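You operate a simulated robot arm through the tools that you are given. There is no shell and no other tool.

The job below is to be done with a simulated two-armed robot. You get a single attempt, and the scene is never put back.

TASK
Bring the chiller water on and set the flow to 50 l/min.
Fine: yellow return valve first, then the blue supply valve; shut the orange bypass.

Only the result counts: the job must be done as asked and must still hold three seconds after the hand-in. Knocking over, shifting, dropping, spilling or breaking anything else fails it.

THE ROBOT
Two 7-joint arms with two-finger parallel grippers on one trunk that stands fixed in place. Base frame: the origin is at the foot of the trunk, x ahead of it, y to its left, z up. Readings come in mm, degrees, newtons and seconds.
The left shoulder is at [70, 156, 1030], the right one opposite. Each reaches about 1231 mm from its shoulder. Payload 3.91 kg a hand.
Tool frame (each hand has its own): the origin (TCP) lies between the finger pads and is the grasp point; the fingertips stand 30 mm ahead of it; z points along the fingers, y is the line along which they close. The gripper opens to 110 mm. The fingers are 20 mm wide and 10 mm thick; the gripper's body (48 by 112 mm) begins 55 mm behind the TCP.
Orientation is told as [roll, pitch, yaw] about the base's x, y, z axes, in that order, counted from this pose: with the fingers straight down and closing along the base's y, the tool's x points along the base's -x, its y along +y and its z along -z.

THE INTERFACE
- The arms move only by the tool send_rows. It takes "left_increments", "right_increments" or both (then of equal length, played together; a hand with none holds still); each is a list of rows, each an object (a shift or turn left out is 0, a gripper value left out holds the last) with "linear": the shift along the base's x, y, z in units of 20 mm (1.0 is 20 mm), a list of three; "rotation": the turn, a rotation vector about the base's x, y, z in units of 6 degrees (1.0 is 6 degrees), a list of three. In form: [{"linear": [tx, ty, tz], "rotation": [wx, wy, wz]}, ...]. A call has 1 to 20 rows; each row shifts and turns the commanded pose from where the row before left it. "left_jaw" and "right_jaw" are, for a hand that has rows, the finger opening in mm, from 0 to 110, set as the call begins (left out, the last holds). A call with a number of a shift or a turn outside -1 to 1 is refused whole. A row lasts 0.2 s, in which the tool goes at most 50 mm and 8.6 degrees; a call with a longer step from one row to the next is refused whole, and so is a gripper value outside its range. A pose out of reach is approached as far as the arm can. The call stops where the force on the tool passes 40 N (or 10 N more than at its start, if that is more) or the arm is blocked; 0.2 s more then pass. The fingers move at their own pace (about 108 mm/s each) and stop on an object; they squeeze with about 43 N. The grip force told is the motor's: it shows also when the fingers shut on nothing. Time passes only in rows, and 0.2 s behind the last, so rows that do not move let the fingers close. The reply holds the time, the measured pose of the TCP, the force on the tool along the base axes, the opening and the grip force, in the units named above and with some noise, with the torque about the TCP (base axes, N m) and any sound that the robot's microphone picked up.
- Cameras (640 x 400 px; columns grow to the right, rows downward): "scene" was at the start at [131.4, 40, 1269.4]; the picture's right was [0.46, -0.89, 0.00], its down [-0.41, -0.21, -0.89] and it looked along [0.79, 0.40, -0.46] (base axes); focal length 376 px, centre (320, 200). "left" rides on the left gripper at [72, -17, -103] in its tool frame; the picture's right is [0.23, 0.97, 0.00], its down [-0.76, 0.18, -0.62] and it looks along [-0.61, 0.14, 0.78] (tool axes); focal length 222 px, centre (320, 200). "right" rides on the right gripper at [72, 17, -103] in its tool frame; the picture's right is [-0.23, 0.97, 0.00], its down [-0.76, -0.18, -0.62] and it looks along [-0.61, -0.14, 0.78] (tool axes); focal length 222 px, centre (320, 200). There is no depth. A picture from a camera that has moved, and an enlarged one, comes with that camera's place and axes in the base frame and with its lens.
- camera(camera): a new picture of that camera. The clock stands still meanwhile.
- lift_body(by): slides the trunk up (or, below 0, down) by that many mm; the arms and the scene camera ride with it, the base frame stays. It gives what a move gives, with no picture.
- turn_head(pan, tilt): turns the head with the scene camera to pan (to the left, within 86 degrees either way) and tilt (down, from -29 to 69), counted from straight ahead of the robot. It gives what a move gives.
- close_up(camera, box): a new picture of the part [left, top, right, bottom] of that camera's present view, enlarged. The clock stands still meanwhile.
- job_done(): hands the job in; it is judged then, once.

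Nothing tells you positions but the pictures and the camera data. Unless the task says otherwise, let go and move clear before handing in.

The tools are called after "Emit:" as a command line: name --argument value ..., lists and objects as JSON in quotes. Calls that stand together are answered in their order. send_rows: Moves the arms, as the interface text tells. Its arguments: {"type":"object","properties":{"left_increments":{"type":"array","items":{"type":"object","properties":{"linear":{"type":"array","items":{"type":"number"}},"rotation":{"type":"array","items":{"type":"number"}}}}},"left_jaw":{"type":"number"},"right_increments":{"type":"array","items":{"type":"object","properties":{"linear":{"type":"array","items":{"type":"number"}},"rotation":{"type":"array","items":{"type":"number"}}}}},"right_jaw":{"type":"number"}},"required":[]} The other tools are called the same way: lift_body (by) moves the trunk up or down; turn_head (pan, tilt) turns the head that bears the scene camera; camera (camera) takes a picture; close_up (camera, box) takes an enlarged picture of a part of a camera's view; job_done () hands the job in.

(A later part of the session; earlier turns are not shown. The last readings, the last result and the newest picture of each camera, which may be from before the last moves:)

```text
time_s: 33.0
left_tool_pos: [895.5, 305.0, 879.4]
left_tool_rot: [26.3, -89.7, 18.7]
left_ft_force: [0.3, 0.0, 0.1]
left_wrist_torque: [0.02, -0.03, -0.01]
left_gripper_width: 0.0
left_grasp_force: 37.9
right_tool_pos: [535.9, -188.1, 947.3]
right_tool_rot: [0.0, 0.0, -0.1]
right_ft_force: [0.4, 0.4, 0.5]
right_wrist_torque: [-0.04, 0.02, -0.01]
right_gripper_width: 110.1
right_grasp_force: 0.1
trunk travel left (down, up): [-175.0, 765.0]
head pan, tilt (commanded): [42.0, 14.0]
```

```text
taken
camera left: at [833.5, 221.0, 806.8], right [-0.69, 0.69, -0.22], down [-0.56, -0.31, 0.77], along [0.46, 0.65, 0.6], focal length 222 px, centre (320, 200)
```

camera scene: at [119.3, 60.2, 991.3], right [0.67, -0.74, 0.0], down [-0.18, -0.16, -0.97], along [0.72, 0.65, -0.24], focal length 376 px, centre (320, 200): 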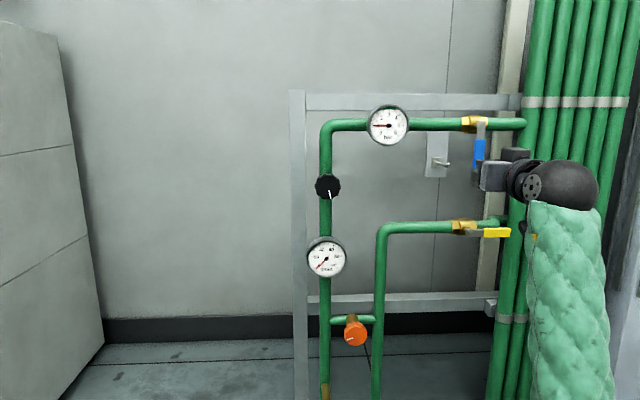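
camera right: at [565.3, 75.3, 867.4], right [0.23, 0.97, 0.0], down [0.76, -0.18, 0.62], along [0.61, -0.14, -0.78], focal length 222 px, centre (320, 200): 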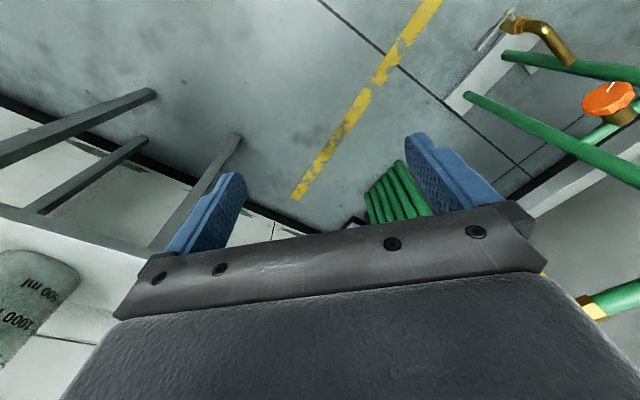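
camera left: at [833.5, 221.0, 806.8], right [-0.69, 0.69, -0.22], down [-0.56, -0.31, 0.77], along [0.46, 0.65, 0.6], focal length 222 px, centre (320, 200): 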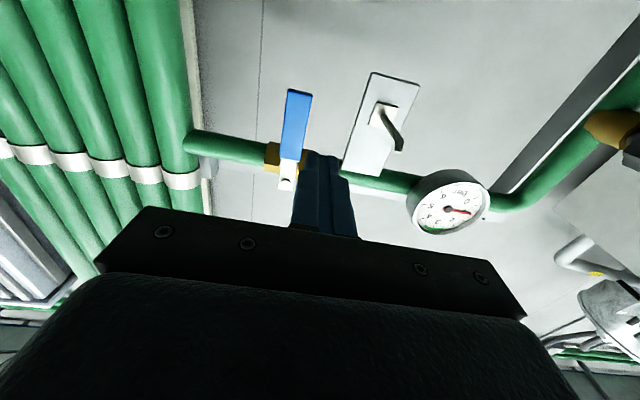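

Aligned again, at u≈417. I'll shift 14 mm left and then advance beside the blue lever.

Emit:
send_rows --left_increments '[{"linear": [-0.495, 0.495, 0]}, {"linear": [0.74, 0.74, 0]}, {"linear": [0.74, 0.74, 0]}, {"linear": [0.74, 0.74, 0]}, {"linear": [0.74, 0.74, 0]}, {"linear": [0, 0, 0]}, {"linear": [0, 0, 0]}]'

Emit:
camera --camera "left"

Emit:
close_up --camera "scene" --box '[400, 80, 560, 180]'

```text
time_s: 34.6
left_tool_pos: [945.6, 374.1, 879.3]
left_tool_rot: [25.6, -89.7, 19.6]
left_ft_force: [0.4, 0.4, -0.9]
left_wrist_torque: [-0.02, -0.02, -0.02]
left_gripper_width: 0.0
left_grasp_force: 37.2
right_tool_pos: [535.2, -188.6, 946.6]
right_tool_rot: [-0.1, 0.0, 0.0]
right_ft_force: [0.1, -0.6, 0.0]
right_wrist_torque: [0.0, 0.01, 0.0]
right_gripper_width: 110.1
right_grasp_force: 0.0
trunk travel left (down, up): [-175.0, 765.0]
head pan, tilt (commanded): [42.0, 14.0]
```

```text
taken
camera left: at [884.0, 290.7, 806.5], right [-0.69, 0.69, -0.22], down [-0.56, -0.31, 0.77], along [0.46, 0.65, 0.6], focal length 222 px, centre (320, 200)
```

left: 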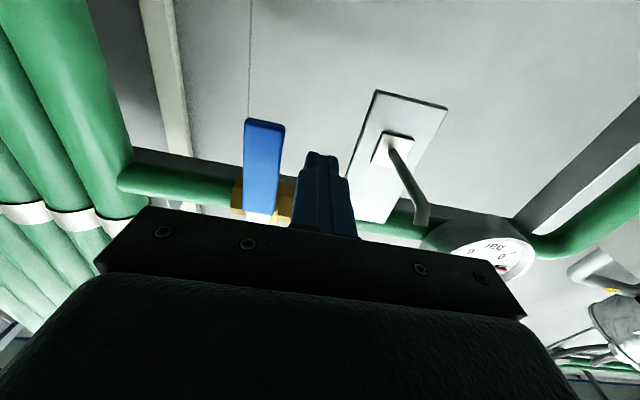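

```text
4.00 times, centred on (480, 130) of scene
camera zoom: at [119.4, 60.3, 991.3], right [0.67, -0.74, 0.0], down [-0.18, -0.16, -0.97], along [0.72, 0.65, -0.24], focal length 1503 px, centre (-320, 480)
```

zoom: 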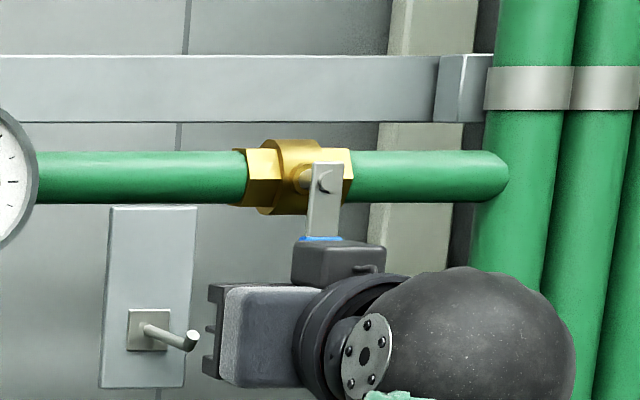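

Position is good: finger at u≈404 and the lever's left edge at about 427. Now I push the blue lever to the right along the same arc.

Emit:
send_rows --left_increments '[{"linear": [0.743, -0.743, -0.065]}, {"linear": [0.636, -0.636, 0]}, {"linear": [0.523, -0.523, 0.1]}, {"linear": [0.428, -0.428, 0.22]}]'

Emit:
close_up --camera "scene" --box '[400, 80, 560, 180]'

```text
time_s: 35.6
left_tool_pos: [992.1, 326.8, 884.8]
left_tool_rot: [25.2, -89.8, 20.0]
left_ft_force: [-1.0, 0.4, 1.3]
left_wrist_torque: [0.02, -0.02, -0.04]
left_gripper_width: 0.1
left_grasp_force: 37.9
right_tool_pos: [536.0, -188.6, 946.9]
right_tool_rot: [0.0, 0.0, 0.0]
right_ft_force: [-0.4, -0.2, 0.4]
right_wrist_torque: [0.0, 0.03, 0.01]
right_gripper_width: 110.1
right_grasp_force: 0.1
trunk travel left (down, up): [-175.0, 765.0]
head pan, tilt (commanded): [42.0, 14.0]
```

```text
4.00 times, centred on (480, 130) of scene
camera zoom: at [119.3, 60.5, 991.3], right [0.67, -0.74, 0.0], down [-0.18, -0.16, -0.97], along [0.72, 0.65, -0.24], focal length 1503 px, centre (-320, 480)
```

zoom: 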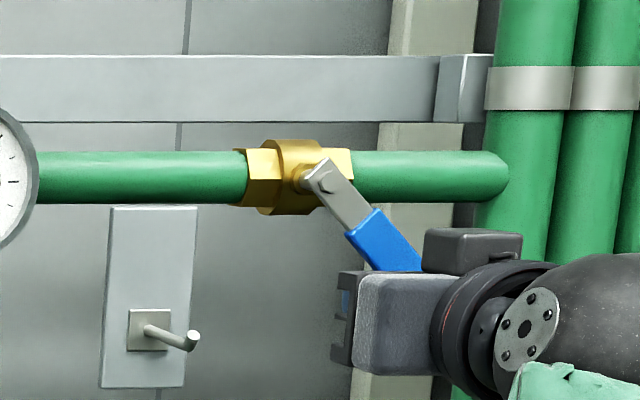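

The blue lever is following the push, now at about 45°. I'll finish the arc.

Emit:
send_rows --left_increments '[{"linear": [0.484, -0.484, 0.425]}, {"linear": [0.368, -0.368, 0.505]}, {"linear": [0.332, -0.332, 0.705]}, {"linear": [0.18, -0.18, 0.45]}, {"linear": [0, 0, 0.15]}, {"linear": [0, 0, 0.15]}, {"linear": [0, 0, 0.1]}]'

Emit:
close_up --camera "scene" --box '[400, 80, 560, 180]'

Emit:
close_up --camera "scene" --box '[290, 80, 450, 180]'

Emit:
close_up --camera "scene" --box '[280, 220, 440, 360]'

```text
time_s: 37.2
left_tool_pos: [1020.4, 299.9, 931.0]
left_tool_rot: [24.7, -89.2, 20.4]
left_ft_force: [-11.8, -4.7, -26.9]
left_wrist_torque: [-0.25, 0.06, 0.12]
left_gripper_width: 0.2
left_grasp_force: 38.1
right_tool_pos: [536.7, -189.3, 946.7]
right_tool_rot: [0.0, 0.1, 0.0]
right_ft_force: [0.1, 0.1, 0.2]
right_wrist_torque: [0.01, 0.0, 0.0]
right_gripper_width: 109.9
right_grasp_force: 0.1
trunk travel left (down, up): [-175.0, 765.0]
head pan, tilt (commanded): [42.0, 14.0]
```

```text
4.00 times, centred on (480, 130) of scene
camera zoom: at [120.7, 60.6, 990.7], right [0.67, -0.74, 0.0], down [-0.18, -0.16, -0.97], along [0.72, 0.65, -0.24], focal length 1503 px, centre (-320, 480)
```

zoom: 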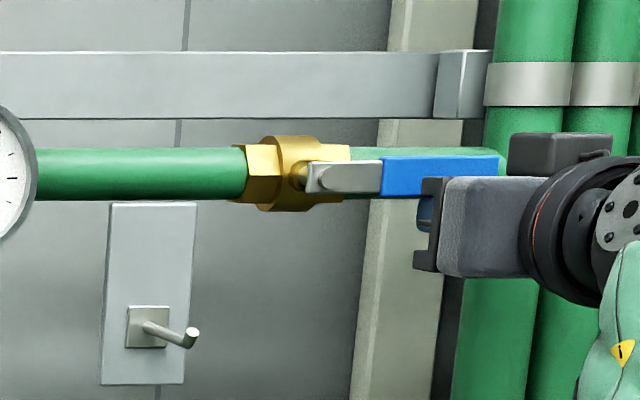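

```text
4.00 times, centred on (370, 130) of scene
camera zoom: at [120.7, 60.6, 990.7], right [0.67, -0.74, 0.0], down [-0.18, -0.16, -0.97], along [0.72, 0.65, -0.24], focal length 1503 px, centre (120, 480)
```

zoom: 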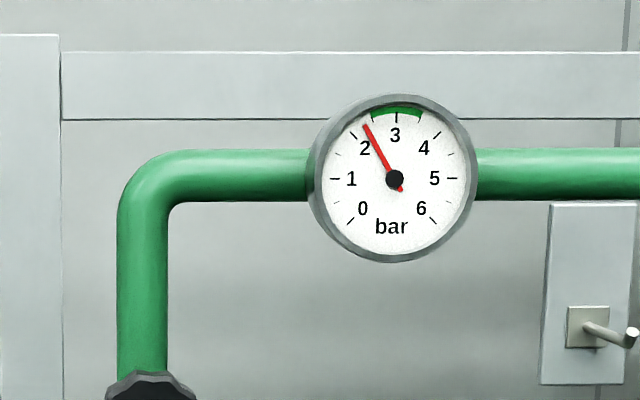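

```text
2.86 times, centred on (360, 290) of scene
camera zoom: at [120.7, 60.6, 990.7], right [0.67, -0.74, 0.0], down [-0.18, -0.16, -0.97], along [0.72, 0.65, -0.24], focal length 1074 px, centre (206, -57)
```

zoom: 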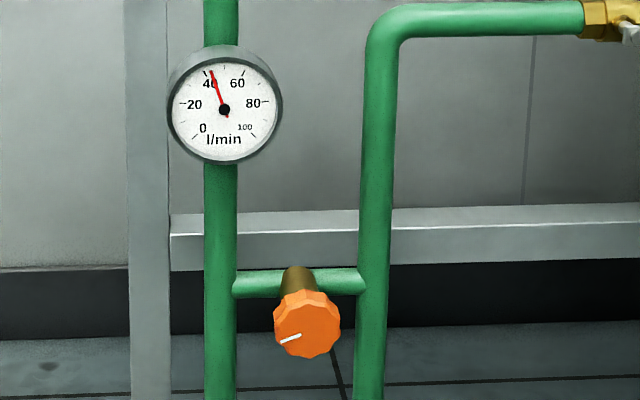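

Blue is open to its stop. Pressure is about 2.4 bar and flow about 43 l/min. I'll back off down and away, then move to a standoff in front of the orange bypass knob.

Emit:
send_rows --left_increments '[{"linear": [0, 0, -0.6]}, {"linear": [0, 0, -0.7]}, {"linear": [-0.9, -0.9, -0.1]}, {"linear": [-0.95, -0.95, 0]}, {"linear": [-0.95, -0.95, 0]}, {"linear": [-0.95, -0.95, 0]}, {"linear": [-0.95, -0.95, 0]}, {"linear": [0, 0, 0]}]'

Emit:
send_rows --left_increments '[{"linear": [-0.55, 0.55, -1]}, {"linear": [-0.55, 0.55, -1]}, {"linear": [-0.55, 0.55, -1]}, {"linear": [-0.55, 0.55, -1]}, {"linear": [-0.55, 0.55, -1]}, {"linear": [-0.55, 0.55, -1]}, {"linear": [-0.55, 0.55, -1]}, {"linear": [-0.55, 0.55, -1]}, {"linear": [-0.55, 0.55, -1]}, {"linear": [-0.55, 0.55, -1]}, {"linear": [-0.55, 0.55, -1]}, {"linear": [-0.55, 0.55, -1]}, {"linear": [0, 0, 0]}]'

Emit:
camera --camera "scene"

```text
time_s: 39.0
left_tool_pos: [924.9, 204.9, 906.5]
left_tool_rot: [28.7, -89.6, 16.4]
left_ft_force: [0.6, -0.1, 0.5]
left_wrist_torque: [-0.04, 0.0, 0.01]
left_gripper_width: 0.0
left_grasp_force: 37.5
right_tool_pos: [535.7, -188.2, 947.4]
right_tool_rot: [0.1, 0.0, 0.0]
right_ft_force: [0.0, -0.3, 0.4]
right_wrist_torque: [-0.01, 0.01, -0.04]
right_gripper_width: 110.2
right_grasp_force: 0.1
trunk travel left (down, up): [-175.0, 765.0]
head pan, tilt (commanded): [42.0, 14.0]
```

```text
time_s: 40.6
left_tool_pos: [833.4, 311.0, 889.1]
left_tool_rot: [-143.1, -81.6, -169.4]
left_ft_force: [-0.1, 0.3, -0.1]
left_wrist_torque: [0.03, -0.02, 0.04]
left_gripper_width: 0.0
left_grasp_force: 37.6
right_tool_pos: [536.2, -188.0, 946.5]
right_tool_rot: [0.1, 0.2, 0.0]
right_ft_force: [1.2, -0.7, 0.5]
right_wrist_torque: [0.02, 0.02, 0.02]
right_gripper_width: 109.9
right_grasp_force: 0.1
trunk travel left (down, up): [-175.0, 765.0]
head pan, tilt (commanded): [42.0, 14.0]
stopped in row 7 (left hand): the arm was blocked; the commanded pose is now the measured one
```

```text
taken
camera scene: at [119.5, 60.4, 991.4], right [0.67, -0.74, 0.0], down [-0.18, -0.16, -0.97], along [0.72, 0.65, -0.24], focal length 376 px, centre (320, 200)
```

scene: 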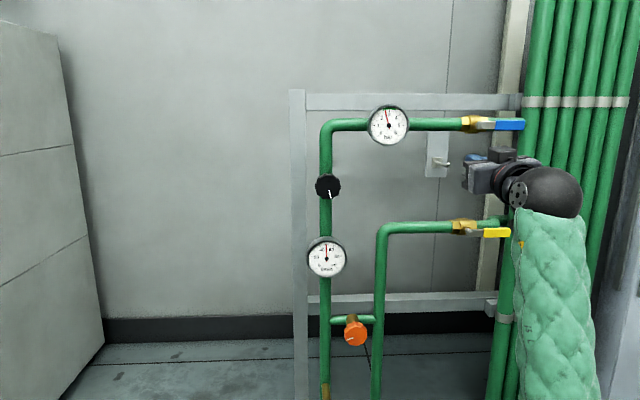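

The arm reported being blocked without any force on the tool, probably a joint limit or slow reconfiguration. I'll look at the arm's posture before going on.

Emit:
turn_head --pan 25 --tilt 45

Emit:
camera --camera "scene"

Emit:
camera --camera "left"

```text
time_s: 41.6
left_tool_pos: [832.6, 311.4, 887.0]
left_tool_rot: [-143.0, -81.7, -169.5]
left_ft_force: [0.8, 0.1, -0.1]
left_wrist_torque: [-0.03, -0.05, -0.03]
left_gripper_width: 0.2
left_grasp_force: 37.4
right_tool_pos: [536.1, -187.6, 947.9]
right_tool_rot: [0.0, 0.0, 0.0]
right_ft_force: [0.1, -1.2, 0.8]
right_wrist_torque: [0.0, 0.0, -0.01]
right_gripper_width: 110.1
right_grasp_force: 0.0
trunk travel left (down, up): [-175.0, 765.0]
head pan, tilt (commanded): [25.0, 45.0]
```

```text
taken
camera scene: at [123.7, 32.3, 943.0], right [0.42, -0.91, 0.0], down [-0.64, -0.3, -0.71], along [0.64, 0.3, -0.71], focal length 376 px, centre (320, 200)
```

scene: 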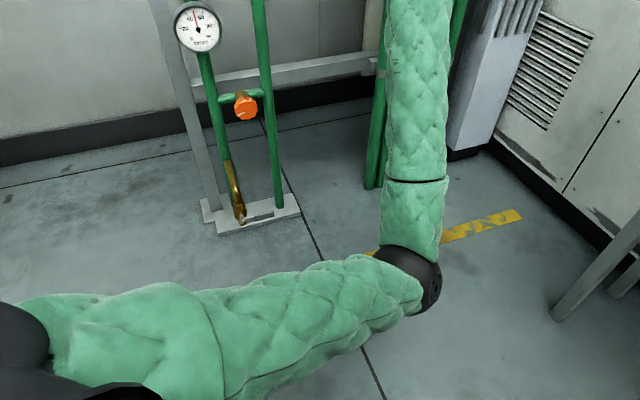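

```text
taken
camera left: at [786.7, 225.8, 804.5], right [-0.68, 0.66, -0.31], down [-0.65, -0.36, 0.67], along [0.33, 0.66, 0.68], focal length 222 px, centre (320, 200)
```

left: 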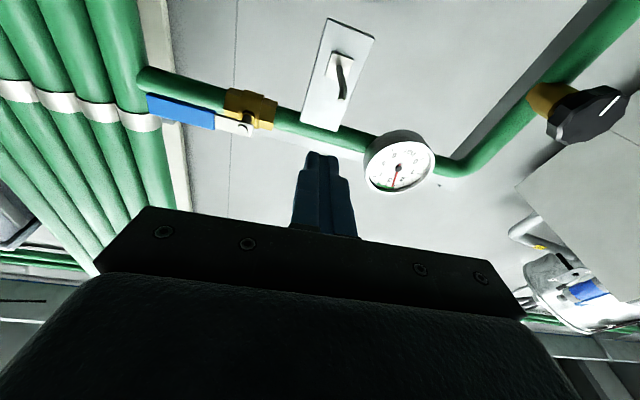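

The elbow is folded low and the wrist seems to be at a limit here. I'll go back out to where the arm moved freely, square the hand up, then descend there and come in from below, retracing the path I know works.

Emit:
send_rows --left_increments '[{"linear": [0.77, -0.88, 0.16]}, {"linear": [0.77, -0.88, 0.16]}, {"linear": [0.77, -0.88, 0.16], "rotation": [-0.05, 0.33, -0.12]}, {"linear": [0.77, -0.88, 0.16], "rotation": [-0.05, 0.33, -0.12]}, {"linear": [0.77, -0.88, 0.16], "rotation": [-0.05, 0.33, -0.12]}, {"linear": [0.77, -0.88, 0.16], "rotation": [-0.06, 0.34, -0.12]}, {"linear": [0, 0, 0]}]'

Emit:
camera --camera "left"

```text
time_s: 43.2
left_tool_pos: [926.7, 201.6, 906.8]
left_tool_rot: [-68.4, -89.7, 112.8]
left_ft_force: [0.6, 0.5, -0.2]
left_wrist_torque: [0.03, -0.04, 0.0]
left_gripper_width: 0.3
left_grasp_force: 37.5
right_tool_pos: [535.4, -187.7, 948.3]
right_tool_rot: [0.0, -0.1, 0.0]
right_ft_force: [0.0, -1.2, 0.6]
right_wrist_torque: [-0.02, 0.01, 0.02]
right_gripper_width: 110.0
right_grasp_force: 0.1
trunk travel left (down, up): [-175.0, 765.0]
head pan, tilt (commanded): [25.0, 45.0]
```

```text
taken
camera left: at [864.3, 118.5, 832.9], right [-0.68, 0.69, -0.23], down [-0.57, -0.31, 0.76], along [0.46, 0.65, 0.61], focal length 222 px, centre (320, 200)
```

left: 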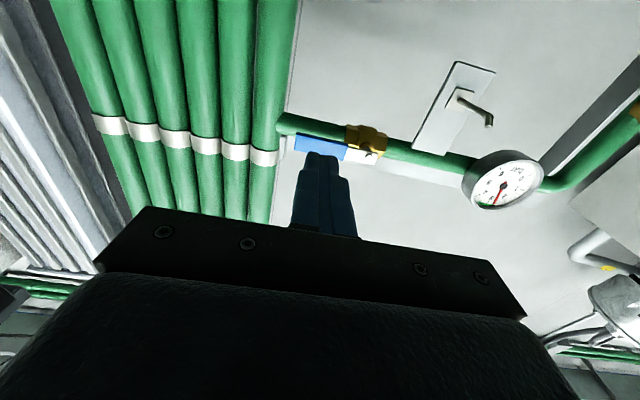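

The hand is square again. Now straight down in steps, checking the tracking.

Emit:
send_rows --left_increments '[{"linear": [0, 0, -0.8]}, {"linear": [0, 0, -0.8]}, {"linear": [0, 0, -0.8]}, {"linear": [0, 0, -0.8]}, {"linear": [0, 0, -0.8]}, {"linear": [0, 0, 0]}]'

Emit:
send_rows --left_increments '[{"linear": [0, 0, -0.8]}, {"linear": [0, 0, -0.8]}, {"linear": [0, 0, -0.8]}, {"linear": [0, 0, -0.8]}, {"linear": [0, 0, -0.8]}, {"linear": [0, 0, -0.8]}, {"linear": [0, 0, -0.8]}, {"linear": [0, 0, -0.8]}, {"linear": [0, 0, -0.8]}, {"linear": [0, 0, 0]}]'

Emit:
camera --camera "scene"

```text
time_s: 44.8
left_tool_pos: [922.7, 226.7, 855.1]
left_tool_rot: [-151.5, -87.8, -162.3]
left_ft_force: [-0.6, -0.1, -0.8]
left_wrist_torque: [0.01, 0.0, -0.02]
left_gripper_width: 0.0
left_grasp_force: 37.7
right_tool_pos: [535.7, -189.7, 946.3]
right_tool_rot: [0.0, 0.0, 0.0]
right_ft_force: [0.0, 0.3, -0.1]
right_wrist_torque: [0.0, 0.02, 0.0]
right_gripper_width: 110.2
right_grasp_force: 0.1
trunk travel left (down, up): [-175.0, 765.0]
head pan, tilt (commanded): [25.0, 45.0]
stopped in row 6 (left hand): the arm was blocked; the commanded pose is now the measured one
```

```text
time_s: 47.2
left_tool_pos: [921.9, 278.8, 737.8]
left_tool_rot: [-178.4, -84.4, -132.1]
left_ft_force: [-0.1, -0.2, -1.4]
left_wrist_torque: [0.0, 0.01, 0.01]
left_gripper_width: 0.0
left_grasp_force: 37.8
right_tool_pos: [535.7, -188.2, 946.8]
right_tool_rot: [0.0, 0.2, 0.1]
right_ft_force: [0.3, 0.3, -0.8]
right_wrist_torque: [0.01, 0.0, 0.01]
right_gripper_width: 109.6
right_grasp_force: 0.1
trunk travel left (down, up): [-175.0, 765.0]
head pan, tilt (commanded): [25.0, 45.0]
stopped in row 10 (left hand): the arm was blocked; the commanded pose is now the measured one
```

```text
taken
camera scene: at [123.7, 32.4, 942.9], right [0.42, -0.91, 0.0], down [-0.64, -0.3, -0.71], along [0.64, 0.3, -0.71], focal length 376 px, centre (320, 200)
```

scene: 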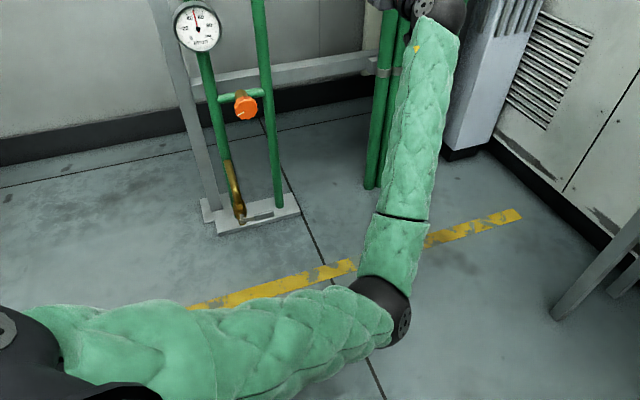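

The arm drifts as it nears a joint limit. I'll pull back towards the earlier well-tracked standoff at (834,298,640), restoring the orientation on the way.

Emit:
send_rows --left_increments '[{"linear": [-0.9, -0.6, 0]}, {"linear": [-0.9, -0.2, -0.3], "rotation": [-0.111, 0.109, -0.125]}, {"linear": [-0.9, 0.4, -0.8], "rotation": [-0.111, 0.109, -0.125]}, {"linear": [-0.6, 0.5, -0.8], "rotation": [-0.111, 0.109, -0.125]}, {"linear": [-0.6, 0.4, -0.8], "rotation": [-0.111, 0.109, -0.125]}, {"linear": [-0.3, 0.3, -0.8], "rotation": [-0.111, 0.109, -0.125]}, {"linear": [0, 0, 0], "rotation": [-0.111, 0.109, -0.125]}]'

Emit:
camera --camera "left"

Emit:
camera --camera "scene"

```text
time_s: 48.8
left_tool_pos: [832.4, 360.3, 702.1]
left_tool_rot: [154.5, -83.0, -104.6]
left_ft_force: [1.0, -0.8, -0.1]
left_wrist_torque: [0.01, -0.03, 0.0]
left_gripper_width: 0.3
left_grasp_force: 37.5
right_tool_pos: [534.9, -188.9, 945.7]
right_tool_rot: [-0.1, 0.1, 0.1]
right_ft_force: [-0.7, 0.0, -0.7]
right_wrist_torque: [-0.04, 0.01, -0.02]
right_gripper_width: 110.4
right_grasp_force: 0.1
trunk travel left (down, up): [-175.0, 765.0]
head pan, tilt (commanded): [25.0, 45.0]
stopped in row 7 (left hand): the arm was blocked; the commanded pose is now the measured one
```

```text
taken
camera left: at [781.4, 280.5, 616.8], right [-0.74, 0.65, -0.17], down [-0.56, -0.45, 0.7], along [0.38, 0.61, 0.7], focal length 222 px, centre (320, 200)
```

left: 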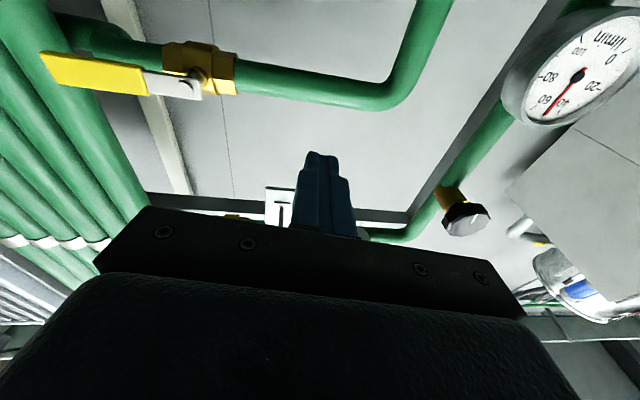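

```text
taken
camera scene: at [123.7, 32.4, 942.9], right [0.42, -0.91, 0.0], down [-0.64, -0.3, -0.71], along [0.64, 0.3, -0.71], focal length 376 px, centre (320, 200)
```

scene: 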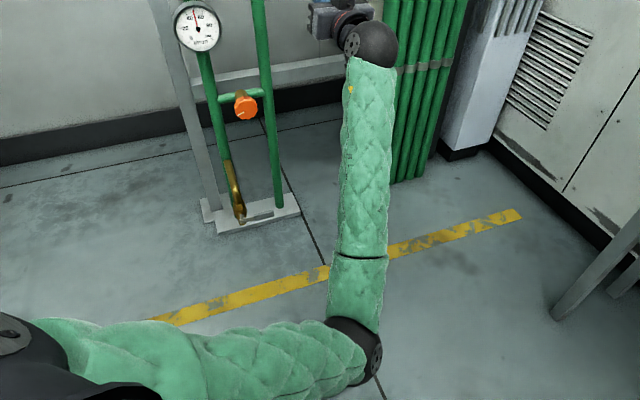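

A joint is still at its limit. I'll draw the hand back towards the body, where the arm tracked well before, and check whether it recovers.

Emit:
send_rows --left_increments '[{"linear": [-1, 0.4, 0]}, {"linear": [-1, 0.4, 0]}, {"linear": [-1, 0.4, 0]}, {"linear": [-1, 0.4, 0]}, {"linear": [-1, 0.4, 0]}, {"linear": [-1, 0.4, 0]}, {"linear": [0, 0, 0]}]'

Emit:
camera --camera "scene"

```text
time_s: 50.5
left_tool_pos: [704.7, 438.0, 736.4]
left_tool_rot: [159.6, -78.5, -107.1]
left_ft_force: [0.2, -0.4, -0.4]
left_wrist_torque: [0.02, 0.01, 0.01]
left_gripper_width: 0.1
left_grasp_force: 38.2
right_tool_pos: [535.3, -188.0, 947.0]
right_tool_rot: [0.1, 0.1, 0.1]
right_ft_force: [0.7, -1.2, -0.2]
right_wrist_torque: [0.02, 0.02, -0.02]
right_gripper_width: 110.0
right_grasp_force: 0.1
trunk travel left (down, up): [-175.0, 765.0]
head pan, tilt (commanded): [25.0, 45.0]
stopped in row 7 (left hand): the arm was blocked; the commanded pose is now the measured one
```

```text
taken
camera scene: at [123.7, 32.4, 942.9], right [0.42, -0.91, 0.0], down [-0.64, -0.3, -0.71], along [0.64, 0.3, -0.71], focal length 376 px, centre (320, 200)
```

scene: 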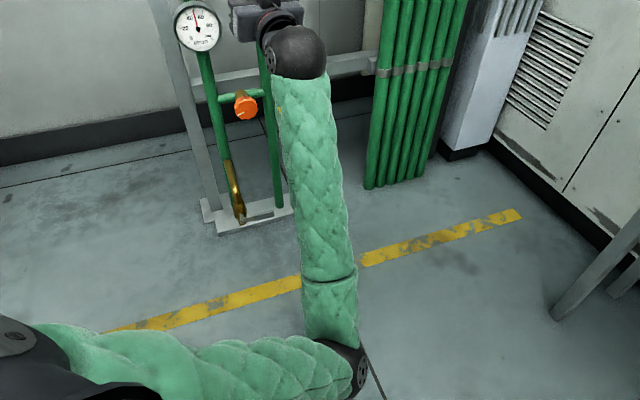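

The elbow has swung into a posture that can't lower the hand. To reset it, I'll point the hand downward again while backing off, then come back in from a better arm posture.

Emit:
send_rows --left_increments '[{"linear": [-0.5, -0.3, 0.3], "rotation": [-0.707, 0.707, 0]}, {"linear": [-0.5, -0.3, 0.3], "rotation": [-0.707, 0.707, 0]}, {"linear": [-0.5, -0.3, 0.3], "rotation": [-0.707, 0.707, 0]}, {"linear": [-0.5, -0.3, 0.3], "rotation": [-0.707, 0.707, 0]}, {"linear": [-0.5, -0.3, 0], "rotation": [-0.707, 0.707, 0]}, {"linear": [-0.5, -0.3, 0], "rotation": [-0.707, 0.707, 0]}, {"linear": [-0.5, -0.3, 0], "rotation": [-0.707, 0.707, 0]}, {"linear": [-0.5, -0.3, 0], "rotation": [-0.707, 0.707, 0]}, {"linear": [0, 0, 0]}]'

Emit:
turn_head --pan 42 --tilt 30

Emit:
camera --camera "scene"

```text
time_s: 52.5
left_tool_pos: [619.3, 405.6, 767.7]
left_tool_rot: [15.6, -52.9, 36.9]
left_ft_force: [0.2, 0.3, 0.1]
left_wrist_torque: [0.01, 0.01, 0.01]
left_gripper_width: 0.0
left_grasp_force: 38.0
right_tool_pos: [535.8, -188.2, 948.2]
right_tool_rot: [0.1, -0.1, 0.1]
right_ft_force: [-0.2, -0.2, -0.7]
right_wrist_torque: [0.01, -0.04, 0.03]
right_gripper_width: 109.9
right_grasp_force: 0.0
trunk travel left (down, up): [-175.0, 765.0]
head pan, tilt (commanded): [25.0, 45.0]
```

```text
time_s: 53.4
left_tool_pos: [619.3, 406.6, 766.2]
left_tool_rot: [15.3, -53.0, 37.4]
left_ft_force: [-0.6, 0.0, 0.1]
left_wrist_torque: [0.02, -0.02, 0.01]
left_gripper_width: 0.0
left_grasp_force: 37.9
right_tool_pos: [536.1, -187.9, 948.1]
right_tool_rot: [0.1, 0.0, 0.0]
right_ft_force: [0.0, -0.2, -0.1]
right_wrist_torque: [-0.01, -0.01, 0.03]
right_gripper_width: 110.1
right_grasp_force: 0.0
trunk travel left (down, up): [-175.0, 765.0]
head pan, tilt (commanded): [42.0, 30.0]
```

```text
taken
camera scene: at [117.2, 58.4, 965.4], right [0.67, -0.74, 0.0], down [-0.37, -0.33, -0.87], along [0.64, 0.58, -0.5], focal length 376 px, centre (320, 200)
```

scene: 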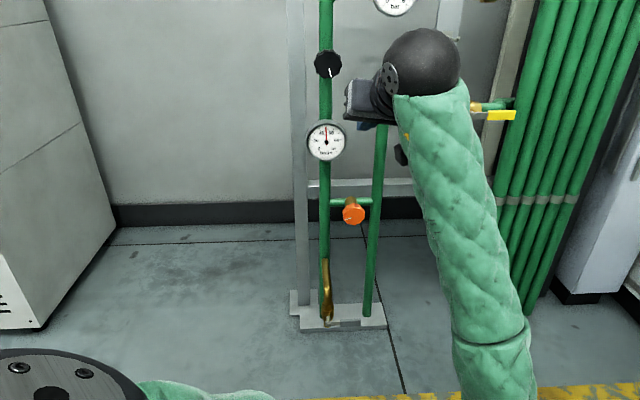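

Tracking is good again, but the elbow is tucked in on the right. I'll return this arm to its starting posture (hand down, out to the left) to bring the elbow back outside.

Emit:
send_rows --left_increments '[{"linear": [-0.66, 0.94, 0.2], "rotation": [-0.518, 0.774, -0.692]}, {"linear": [-0.66, 0.94, 0.2], "rotation": [-0.518, 0.774, -0.692]}, {"linear": [-0.66, 0.94, 0.2], "rotation": [-0.518, 0.774, -0.692]}, {"linear": [-0.66, 0.94, 0], "rotation": [-0.518, 0.774, -0.692]}, {"linear": [-0.66, 0.94, 0], "rotation": [-0.518, 0.774, -0.692]}, {"linear": [-0.66, 0.94, 0], "rotation": [-0.518, 0.774, -0.692]}, {"linear": [-0.66, 0.94, 0], "rotation": [-0.518, 0.774, -0.692]}, {"linear": [-0.66, 0.94, 0], "rotation": [-0.518, 0.774, -0.692]}, {"linear": [-0.66, 0.94, 0], "rotation": [-0.518, 0.774, -0.692]}, {"linear": [-0.66, 0.94, 0], "rotation": [-0.518, 0.774, -0.692]}, {"linear": [0, 0, 0]}, {"linear": [0, 0, 0]}]'

Emit:
turn_head --pan 60 --tilt 30

Emit:
camera --camera "scene"

```text
time_s: 56.0
left_tool_pos: [492.4, 574.8, 770.6]
left_tool_rot: [-2.5, 1.2, -0.8]
left_ft_force: [-0.6, 0.3, -0.2]
left_wrist_torque: [0.01, 0.0, 0.03]
left_gripper_width: 0.0
left_grasp_force: 37.5
right_tool_pos: [534.7, -187.9, 948.2]
right_tool_rot: [0.0, 0.0, 0.2]
right_ft_force: [-0.5, 0.4, -0.4]
right_wrist_torque: [-0.02, 0.0, -0.04]
right_gripper_width: 109.9
right_grasp_force: 0.1
trunk travel left (down, up): [-175.0, 765.0]
head pan, tilt (commanded): [42.0, 30.0]
```

```text
time_s: 56.8
left_tool_pos: [493.8, 574.6, 770.3]
left_tool_rot: [-2.5, 1.2, -0.7]
left_ft_force: [0.6, -0.2, -0.1]
left_wrist_torque: [0.0, 0.01, 0.03]
left_gripper_width: 0.3
left_grasp_force: 37.5
right_tool_pos: [536.2, -189.0, 947.6]
right_tool_rot: [0.0, 0.0, 0.0]
right_ft_force: [0.4, 0.0, -0.9]
right_wrist_torque: [-0.01, -0.01, -0.02]
right_gripper_width: 110.0
right_grasp_force: 0.1
trunk travel left (down, up): [-175.0, 765.0]
head pan, tilt (commanded): [60.0, 30.0]
```

```text
taken
camera scene: at [95.3, 76.3, 965.5], right [0.87, -0.5, 0.0], down [-0.25, -0.43, -0.87], along [0.43, 0.75, -0.5], focal length 376 px, centre (320, 200)
```

scene: 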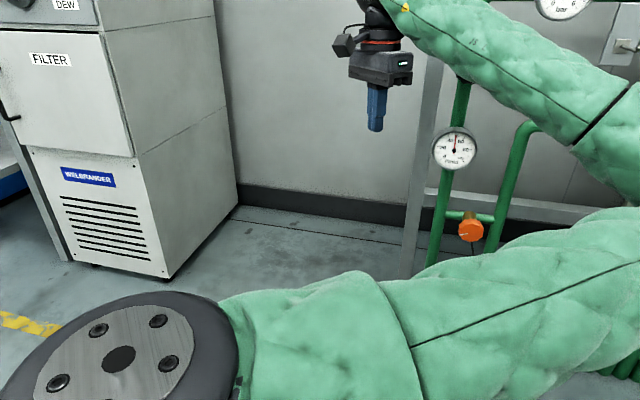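

The elbow is now inboard. I'll look at the whole arm and the right hand before deciding how to proceed.

Emit:
turn_head --pan 10 --tilt 35

Emit:
camera --camera "scene"

Emit:
camera --camera "right"

```text
time_s: 57.9
left_tool_pos: [492.7, 575.5, 772.0]
left_tool_rot: [-2.4, 1.2, -0.6]
left_ft_force: [0.6, -0.2, -0.1]
left_wrist_torque: [0.01, -0.01, 0.01]
left_gripper_width: 0.0
left_grasp_force: 37.9
right_tool_pos: [534.3, -188.2, 948.0]
right_tool_rot: [-0.1, 0.0, -0.1]
right_ft_force: [-0.4, 0.0, 1.5]
right_wrist_torque: [-0.01, 0.01, -0.02]
right_gripper_width: 110.0
right_grasp_force: 0.0
trunk travel left (down, up): [-175.0, 765.0]
head pan, tilt (commanded): [10.0, 35.0]
```

```text
taken
camera scene: at [136.7, 13.3, 957.7], right [0.17, -0.98, 0.0], down [-0.57, -0.1, -0.82], along [0.81, 0.14, -0.57], focal length 376 px, centre (320, 200)
```

scene: 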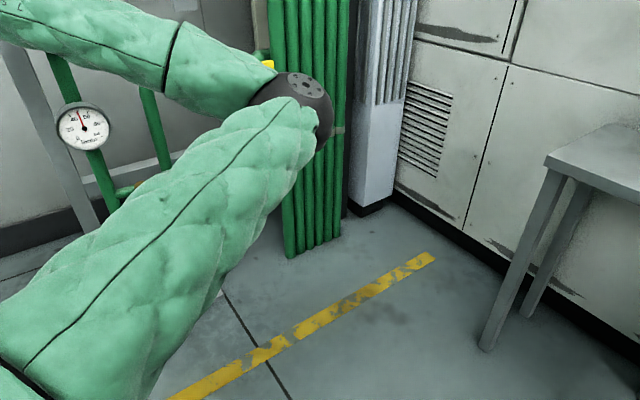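

```text
taken
camera right: at [463.5, -170.9, 1051.0], right [0.23, 0.97, 0.0], down [0.76, -0.18, 0.62], along [0.61, -0.14, -0.78], focal length 222 px, centre (320, 200)
```

right: 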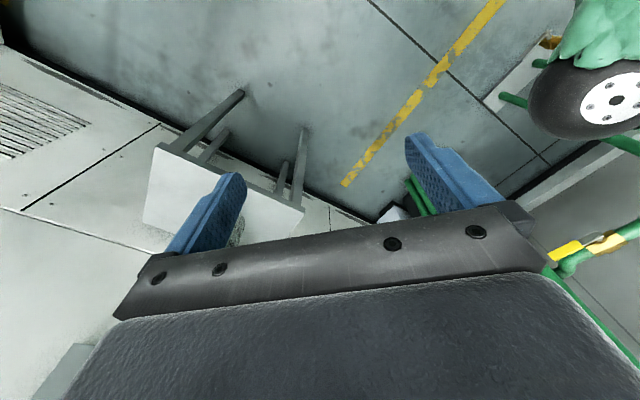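

The upper arm now points forward and the forearm comes round to the left, which should suit pointing at the rig from this side. I'll pitch and yaw the hand towards the rig again, checking the tracking as it goes.

Emit:
send_rows --left_increments '[{"linear": [0.4, -0.2, 0.1], "rotation": [0.345, -0.8325, 0.345]}, {"linear": [0.4, -0.2, 0.1], "rotation": [0.345, -0.8325, 0.345]}, {"linear": [0.4, -0.2, 0.1], "rotation": [0.345, -0.8325, 0.345]}, {"linear": [0.4, -0.2, 0.1], "rotation": [0.345, -0.8325, 0.345]}, {"linear": [0.4, -0.2, 0.1], "rotation": [0.345, -0.8325, 0.345]}, {"linear": [0.4, -0.2, 0.1], "rotation": [0.345, -0.8325, 0.345]}, {"linear": [0.4, -0.2, 0.1], "rotation": [0.345, -0.8325, 0.345]}, {"linear": [0.4, -0.2, 0.1], "rotation": [0.345, -0.8325, 0.345]}, {"linear": [0, 0, 0]}]'

Emit:
camera --camera "scene"

```text
time_s: 59.9
left_tool_pos: [558.4, 543.4, 788.6]
left_tool_rot: [10.5, -40.3, 12.1]
left_ft_force: [0.5, 0.1, -0.9]
left_wrist_torque: [0.01, 0.01, 0.0]
left_gripper_width: 0.2
left_grasp_force: 37.2
right_tool_pos: [536.9, -188.3, 947.5]
right_tool_rot: [0.0, 0.0, 0.0]
right_ft_force: [-0.8, 0.2, -0.2]
right_wrist_torque: [0.01, 0.04, 0.02]
right_gripper_width: 109.9
right_grasp_force: 0.0
trunk travel left (down, up): [-175.0, 765.0]
head pan, tilt (commanded): [10.0, 35.0]
```

```text
taken
camera scene: at [136.8, 13.2, 957.7], right [0.17, -0.98, 0.0], down [-0.57, -0.1, -0.82], along [0.81, 0.14, -0.57], focal length 376 px, centre (320, 200)
```

scene: 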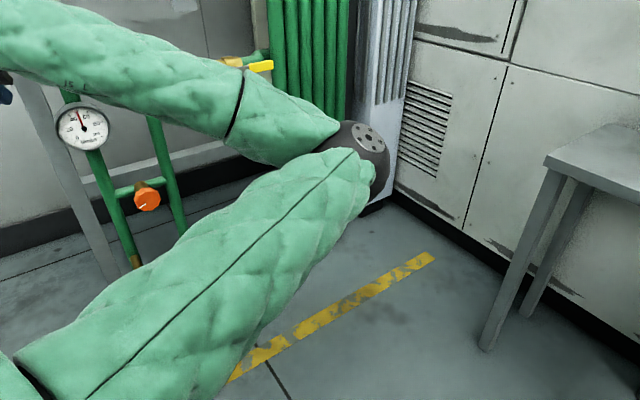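

Tracking is good. I'll do the second half of the turn and extend forward a little more.

Emit:
send_rows --left_increments '[{"linear": [0.5, 0, 0], "rotation": [0.345, -0.8325, 0.345]}, {"linear": [0.5, 0, 0], "rotation": [0.345, -0.8325, 0.345]}, {"linear": [0.5, 0, 0], "rotation": [0.345, -0.8325, 0.345]}, {"linear": [0.5, 0, 0], "rotation": [0.345, -0.8325, 0.345]}, {"linear": [0.5, 0, 0], "rotation": [0.345, -0.8325, 0.345]}, {"linear": [0.5, 0, 0], "rotation": [0.345, -0.8325, 0.345]}, {"linear": [0.5, 0, 0], "rotation": [0.345, -0.8325, 0.345]}, {"linear": [0.5, 0, 0], "rotation": [0.345, -0.8325, 0.345]}, {"linear": [0, 0, 0], "rotation": [0.345, -0.8325, 0.345]}, {"linear": [0, 0, 0]}]'

Emit:
camera --camera "scene"

Emit:
camera --camera "left"

```text
time_s: 62.1
left_tool_pos: [634.9, 546.4, 793.4]
left_tool_rot: [35.9, -89.2, 7.1]
left_ft_force: [0.0, -0.2, 0.4]
left_wrist_torque: [0.01, 0.01, 0.0]
left_gripper_width: 0.0
left_grasp_force: 37.2
right_tool_pos: [535.6, -189.3, 947.4]
right_tool_rot: [0.0, 0.1, 0.0]
right_ft_force: [-1.0, 0.5, 0.5]
right_wrist_torque: [0.02, 0.0, 0.0]
right_gripper_width: 110.2
right_grasp_force: 0.0
trunk travel left (down, up): [-175.0, 765.0]
head pan, tilt (commanded): [10.0, 35.0]
```

```text
taken
camera scene: at [136.7, 13.3, 957.7], right [0.17, -0.98, 0.0], down [-0.57, -0.1, -0.82], along [0.81, 0.14, -0.57], focal length 376 px, centre (320, 200)
```

scene: 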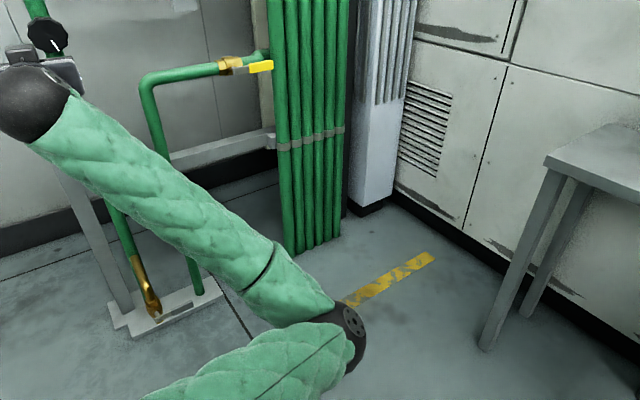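

```text
taken
camera left: at [569.7, 464.8, 720.8], right [-0.67, 0.71, -0.22], down [-0.57, -0.29, 0.77], along [0.48, 0.64, 0.6], focal length 222 px, centre (320, 200)
```

left: 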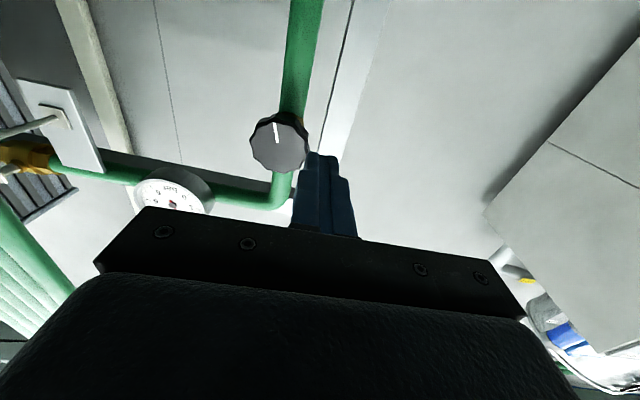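

The hand is square to the rig again. Now I'll test whether it can be lowered in this posture.

Emit:
send_rows --left_increments '[{"linear": [0, 0, -0.8]}, {"linear": [0, 0, -0.8]}, {"linear": [0, 0, -0.8]}, {"linear": [0, 0, -0.8]}, {"linear": [0, 0, -0.8]}, {"linear": [0, 0, 0]}]'

```text
time_s: 63.5
left_tool_pos: [630.4, 556.6, 723.1]
left_tool_rot: [126.5, -89.3, -82.8]
left_ft_force: [0.3, 0.3, 0.5]
left_wrist_torque: [-0.03, 0.0, -0.04]
left_gripper_width: 0.0
left_grasp_force: 37.2
right_tool_pos: [536.7, -187.5, 947.3]
right_tool_rot: [0.0, 0.0, 0.0]
right_ft_force: [-0.5, -0.1, -0.9]
right_wrist_torque: [-0.01, 0.0, 0.01]
right_gripper_width: 110.0
right_grasp_force: 0.0
trunk travel left (down, up): [-175.0, 765.0]
head pan, tilt (commanded): [10.0, 35.0]
```

The arm starts lagging again as it goes down. Rolling the hand clockwise about its pointing axis should swing the elbow outward, so I'll try a roll here in free space.

Emit:
send_rows --left_increments '[{"linear": [-0.3, -0.3, 0.5], "rotation": [0.707, 0.707, 0]}, {"linear": [-0.3, -0.3, 0.5], "rotation": [0.707, 0.707, 0]}, {"linear": [0, 0, 0], "rotation": [0.707, 0.707, 0]}, {"linear": [0, 0, 0], "rotation": [0.707, 0.707, 0]}, {"linear": [0, 0, 0], "rotation": [0.707, 0.707, 0]}, {"linear": [0, 0, 0], "rotation": [0.707, 0.707, 0]}, {"linear": [0, 0, 0], "rotation": [0.707, 0.707, 0]}, {"linear": [0, 0, 0], "rotation": [0.707, 0.707, 0]}, {"linear": [0, 0, 0], "rotation": [0.707, 0.707, 0]}, {"linear": [0, 0, 0], "rotation": [0.707, 0.707, 0]}, {"linear": [0, 0, 0], "rotation": [0.707, 0.707, 0]}, {"linear": [0, 0, 0], "rotation": [0.707, 0.707, 0]}, {"linear": [0, 0, 0], "rotation": [0.707, 0.707, 0]}, {"linear": [0, 0, 0], "rotation": [0.707, 0.707, 0]}, {"linear": [0, 0, 0], "rotation": [0.707, 0.707, 0]}, {"linear": [0, 0, 0]}]'

Emit:
camera --camera "scene"

Emit:
camera --camera "left"

```text
time_s: 66.9
left_tool_pos: [624.4, 531.7, 726.4]
left_tool_rot: [87.5, 0.7, -43.9]
left_ft_force: [-0.3, -0.2, 0.1]
left_wrist_torque: [0.01, -0.02, 0.01]
left_gripper_width: 0.1
left_grasp_force: 37.5
right_tool_pos: [536.4, -188.1, 947.0]
right_tool_rot: [0.0, 0.0, 0.0]
right_ft_force: [-0.1, 0.8, -0.1]
right_wrist_torque: [0.0, 0.0, -0.01]
right_gripper_width: 110.2
right_grasp_force: 0.1
trunk travel left (down, up): [-175.0, 765.0]
head pan, tilt (commanded): [10.0, 35.0]
```

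```text
taken
camera scene: at [136.6, 13.4, 957.7], right [0.17, -0.98, 0.0], down [-0.57, -0.1, -0.82], along [0.81, 0.14, -0.57], focal length 376 px, centre (320, 200)
```

scene: 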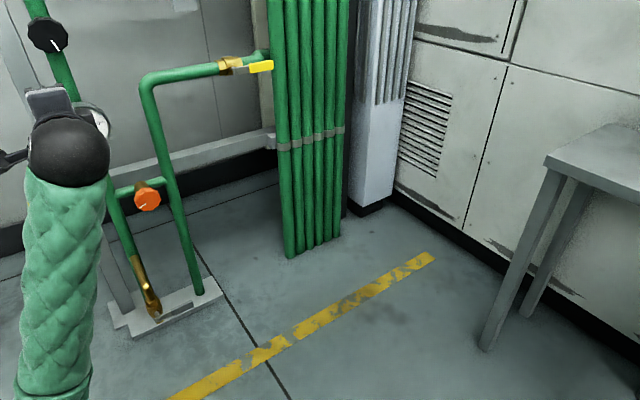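

```text
taken
camera left: at [500.8, 507.9, 714.6], right [-0.13, 0.18, 0.98], down [0.12, -0.97, 0.2], along [0.98, 0.15, 0.1], focal length 222 px, centre (320, 200)
```

left: 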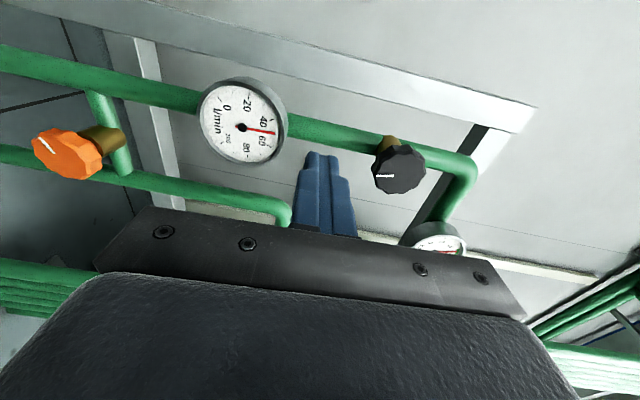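

The roll swung the elbow down and outward, with the hand still square to the rig. Now I'll lower towards a standoff in front of the orange knob.

Emit:
send_rows --left_increments '[{"linear": [0, -0.3, -0.8]}, {"linear": [0, -0.3, -0.8]}, {"linear": [0.2, -0.3, -0.9]}, {"linear": [0.2, -0.3, -0.9]}, {"linear": [0.2, -0.3, -0.9]}, {"linear": [0.2, -0.3, -0.9]}, {"linear": [0.2, -0.3, -0.9]}, {"linear": [0, 0, 0]}]'

Emit:
camera --camera "left"

```text
time_s: 68.7
left_tool_pos: [645.6, 488.3, 606.4]
left_tool_rot: [87.5, 0.6, -43.8]
left_ft_force: [0.5, 0.7, 0.9]
left_wrist_torque: [-0.01, -0.01, 0.0]
left_gripper_width: 0.0
left_grasp_force: 37.0
right_tool_pos: [535.8, -187.9, 947.4]
right_tool_rot: [-0.1, 0.0, 0.1]
right_ft_force: [0.1, 1.0, 0.4]
right_wrist_torque: [-0.01, 0.01, -0.01]
right_gripper_width: 110.0
right_grasp_force: 0.1
trunk travel left (down, up): [-175.0, 765.0]
head pan, tilt (commanded): [10.0, 35.0]
```

```text
taken
camera left: at [520.8, 465.5, 593.5], right [-0.13, 0.18, 0.98], down [0.12, -0.97, 0.2], along [0.98, 0.15, 0.1], focal length 222 px, centre (320, 200)
```

left: 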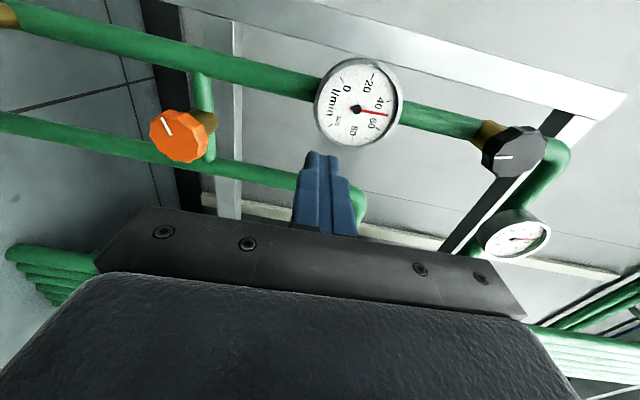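

It tracks perfectly in this posture. I'll square the hand up by about 2.5° and continue down to the orange knob's height.

Emit:
send_rows --left_increments '[{"linear": [0.35, -0.25, -0.9], "rotation": [0.1, -0.1, -0.07]}, {"linear": [0.35, -0.25, -0.9], "rotation": [0.1, -0.1, -0.07]}, {"linear": [0.35, -0.25, -0.9], "rotation": [0.1, -0.1, -0.06]}, {"linear": [0.35, -0.25, -0.9]}, {"linear": [0.35, -0.25, -0.9]}, {"linear": [0.35, -0.25, -0.9]}, {"linear": [0.2, -0.25, -0.9]}, {"linear": [0, 0, -0.9]}, {"linear": [0, 0, 0]}]' --left_jaw 85

Emit:
camera --camera "left"

Emit:
turn_head --pan 42 --tilt 25

Emit:
camera --camera "scene"

```text
time_s: 70.7
left_tool_pos: [692.1, 454.4, 462.7]
left_tool_rot: [90.1, 0.7, -45.0]
left_ft_force: [0.3, -0.6, 0.2]
left_wrist_torque: [0.03, -0.02, -0.04]
left_gripper_width: 85.0
left_grasp_force: 0.2
right_tool_pos: [537.1, -187.7, 947.5]
right_tool_rot: [0.1, 0.0, 0.0]
right_ft_force: [-0.3, 0.7, -0.7]
right_wrist_torque: [-0.01, -0.01, -0.02]
right_gripper_width: 109.9
right_grasp_force: 0.0
trunk travel left (down, up): [-175.0, 765.0]
head pan, tilt (commanded): [10.0, 35.0]
```

```text
taken
camera left: at [566.3, 433.7, 444.3], right [-0.15, 0.15, 0.98], down [0.1, -0.98, 0.17], along [0.98, 0.12, 0.14], focal length 222 px, centre (320, 200)
```

left: 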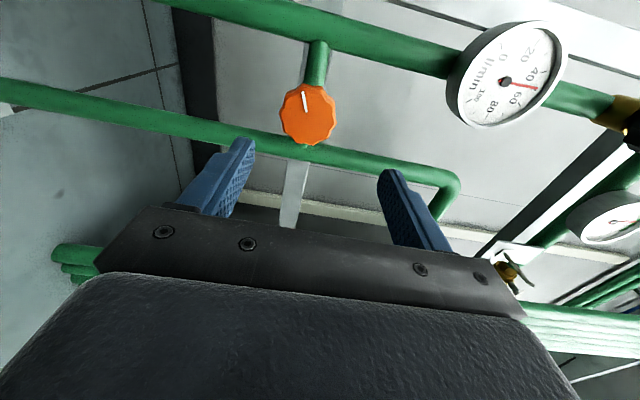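

```text
time_s: 71.7
left_tool_pos: [690.6, 453.9, 462.8]
left_tool_rot: [90.0, 0.6, -45.0]
left_ft_force: [0.3, -0.5, 0.5]
left_wrist_torque: [-0.02, 0.01, -0.01]
left_gripper_width: 85.1
left_grasp_force: 0.1
right_tool_pos: [537.1, -189.1, 947.6]
right_tool_rot: [0.1, 0.0, 0.0]
right_ft_force: [0.4, -0.2, -0.4]
right_wrist_torque: [0.02, -0.01, 0.02]
right_gripper_width: 110.2
right_grasp_force: 0.0
trunk travel left (down, up): [-175.0, 765.0]
head pan, tilt (commanded): [42.0, 25.0]
```

```text
taken
camera scene: at [118.4, 59.6, 973.5], right [0.67, -0.74, 0.0], down [-0.31, -0.28, -0.91], along [0.67, 0.61, -0.42], focal length 376 px, centre (320, 200)
```

scene: 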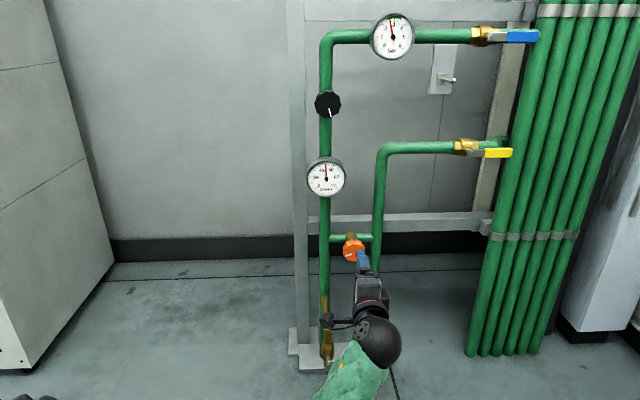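

The orange knob's face is at u≈168.5, z≈449 and w≈936, with a diameter of about 57 mm. I'll drop 14 mm to align, then move in with the fingers open at 85 mm, above and below the knob.

Emit:
send_rows --left_increments '[{"linear": [0.03, -0.03, -0.69]}, {"linear": [0.8, 0.8, 0]}, {"linear": [0.8, 0.8, 0]}, {"linear": [0.8, 0.8, 0]}, {"linear": [0, 0, 0]}]'

Emit:
camera --camera "left"

Emit:
close_up --camera "scene" --box '[290, 140, 450, 290]'

```text
time_s: 72.9
left_tool_pos: [739.8, 502.3, 447.9]
left_tool_rot: [90.1, 0.6, -45.1]
left_ft_force: [-0.3, -0.7, -0.4]
left_wrist_torque: [0.01, 0.02, 0.01]
left_gripper_width: 84.9
left_grasp_force: 0.1
right_tool_pos: [535.1, -189.0, 948.0]
right_tool_rot: [0.0, -0.1, 0.0]
right_ft_force: [1.1, 0.7, -0.2]
right_wrist_torque: [0.01, 0.01, -0.02]
right_gripper_width: 110.0
right_grasp_force: 0.1
trunk travel left (down, up): [-175.0, 765.0]
head pan, tilt (commanded): [42.0, 25.0]
```

```text
taken
camera left: at [615.1, 481.3, 429.9], right [-0.15, 0.15, 0.98], down [0.1, -0.98, 0.17], along [0.98, 0.12, 0.14], focal length 222 px, centre (320, 200)
```

left: 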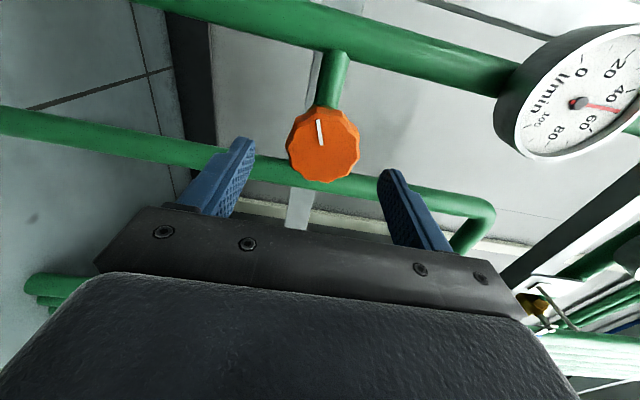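

```text
2.67 times, centred on (370, 215) of scene
camera zoom: at [118.4, 59.6, 973.5], right [0.67, -0.74, 0.0], down [-0.31, -0.28, -0.91], along [0.67, 0.61, -0.42], focal length 1002 px, centre (187, 160)
```

zoom: 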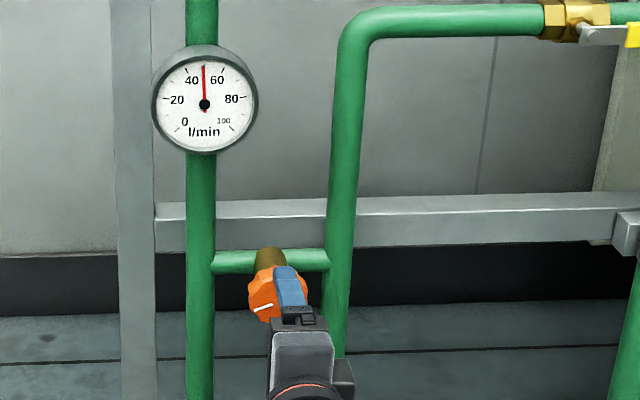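

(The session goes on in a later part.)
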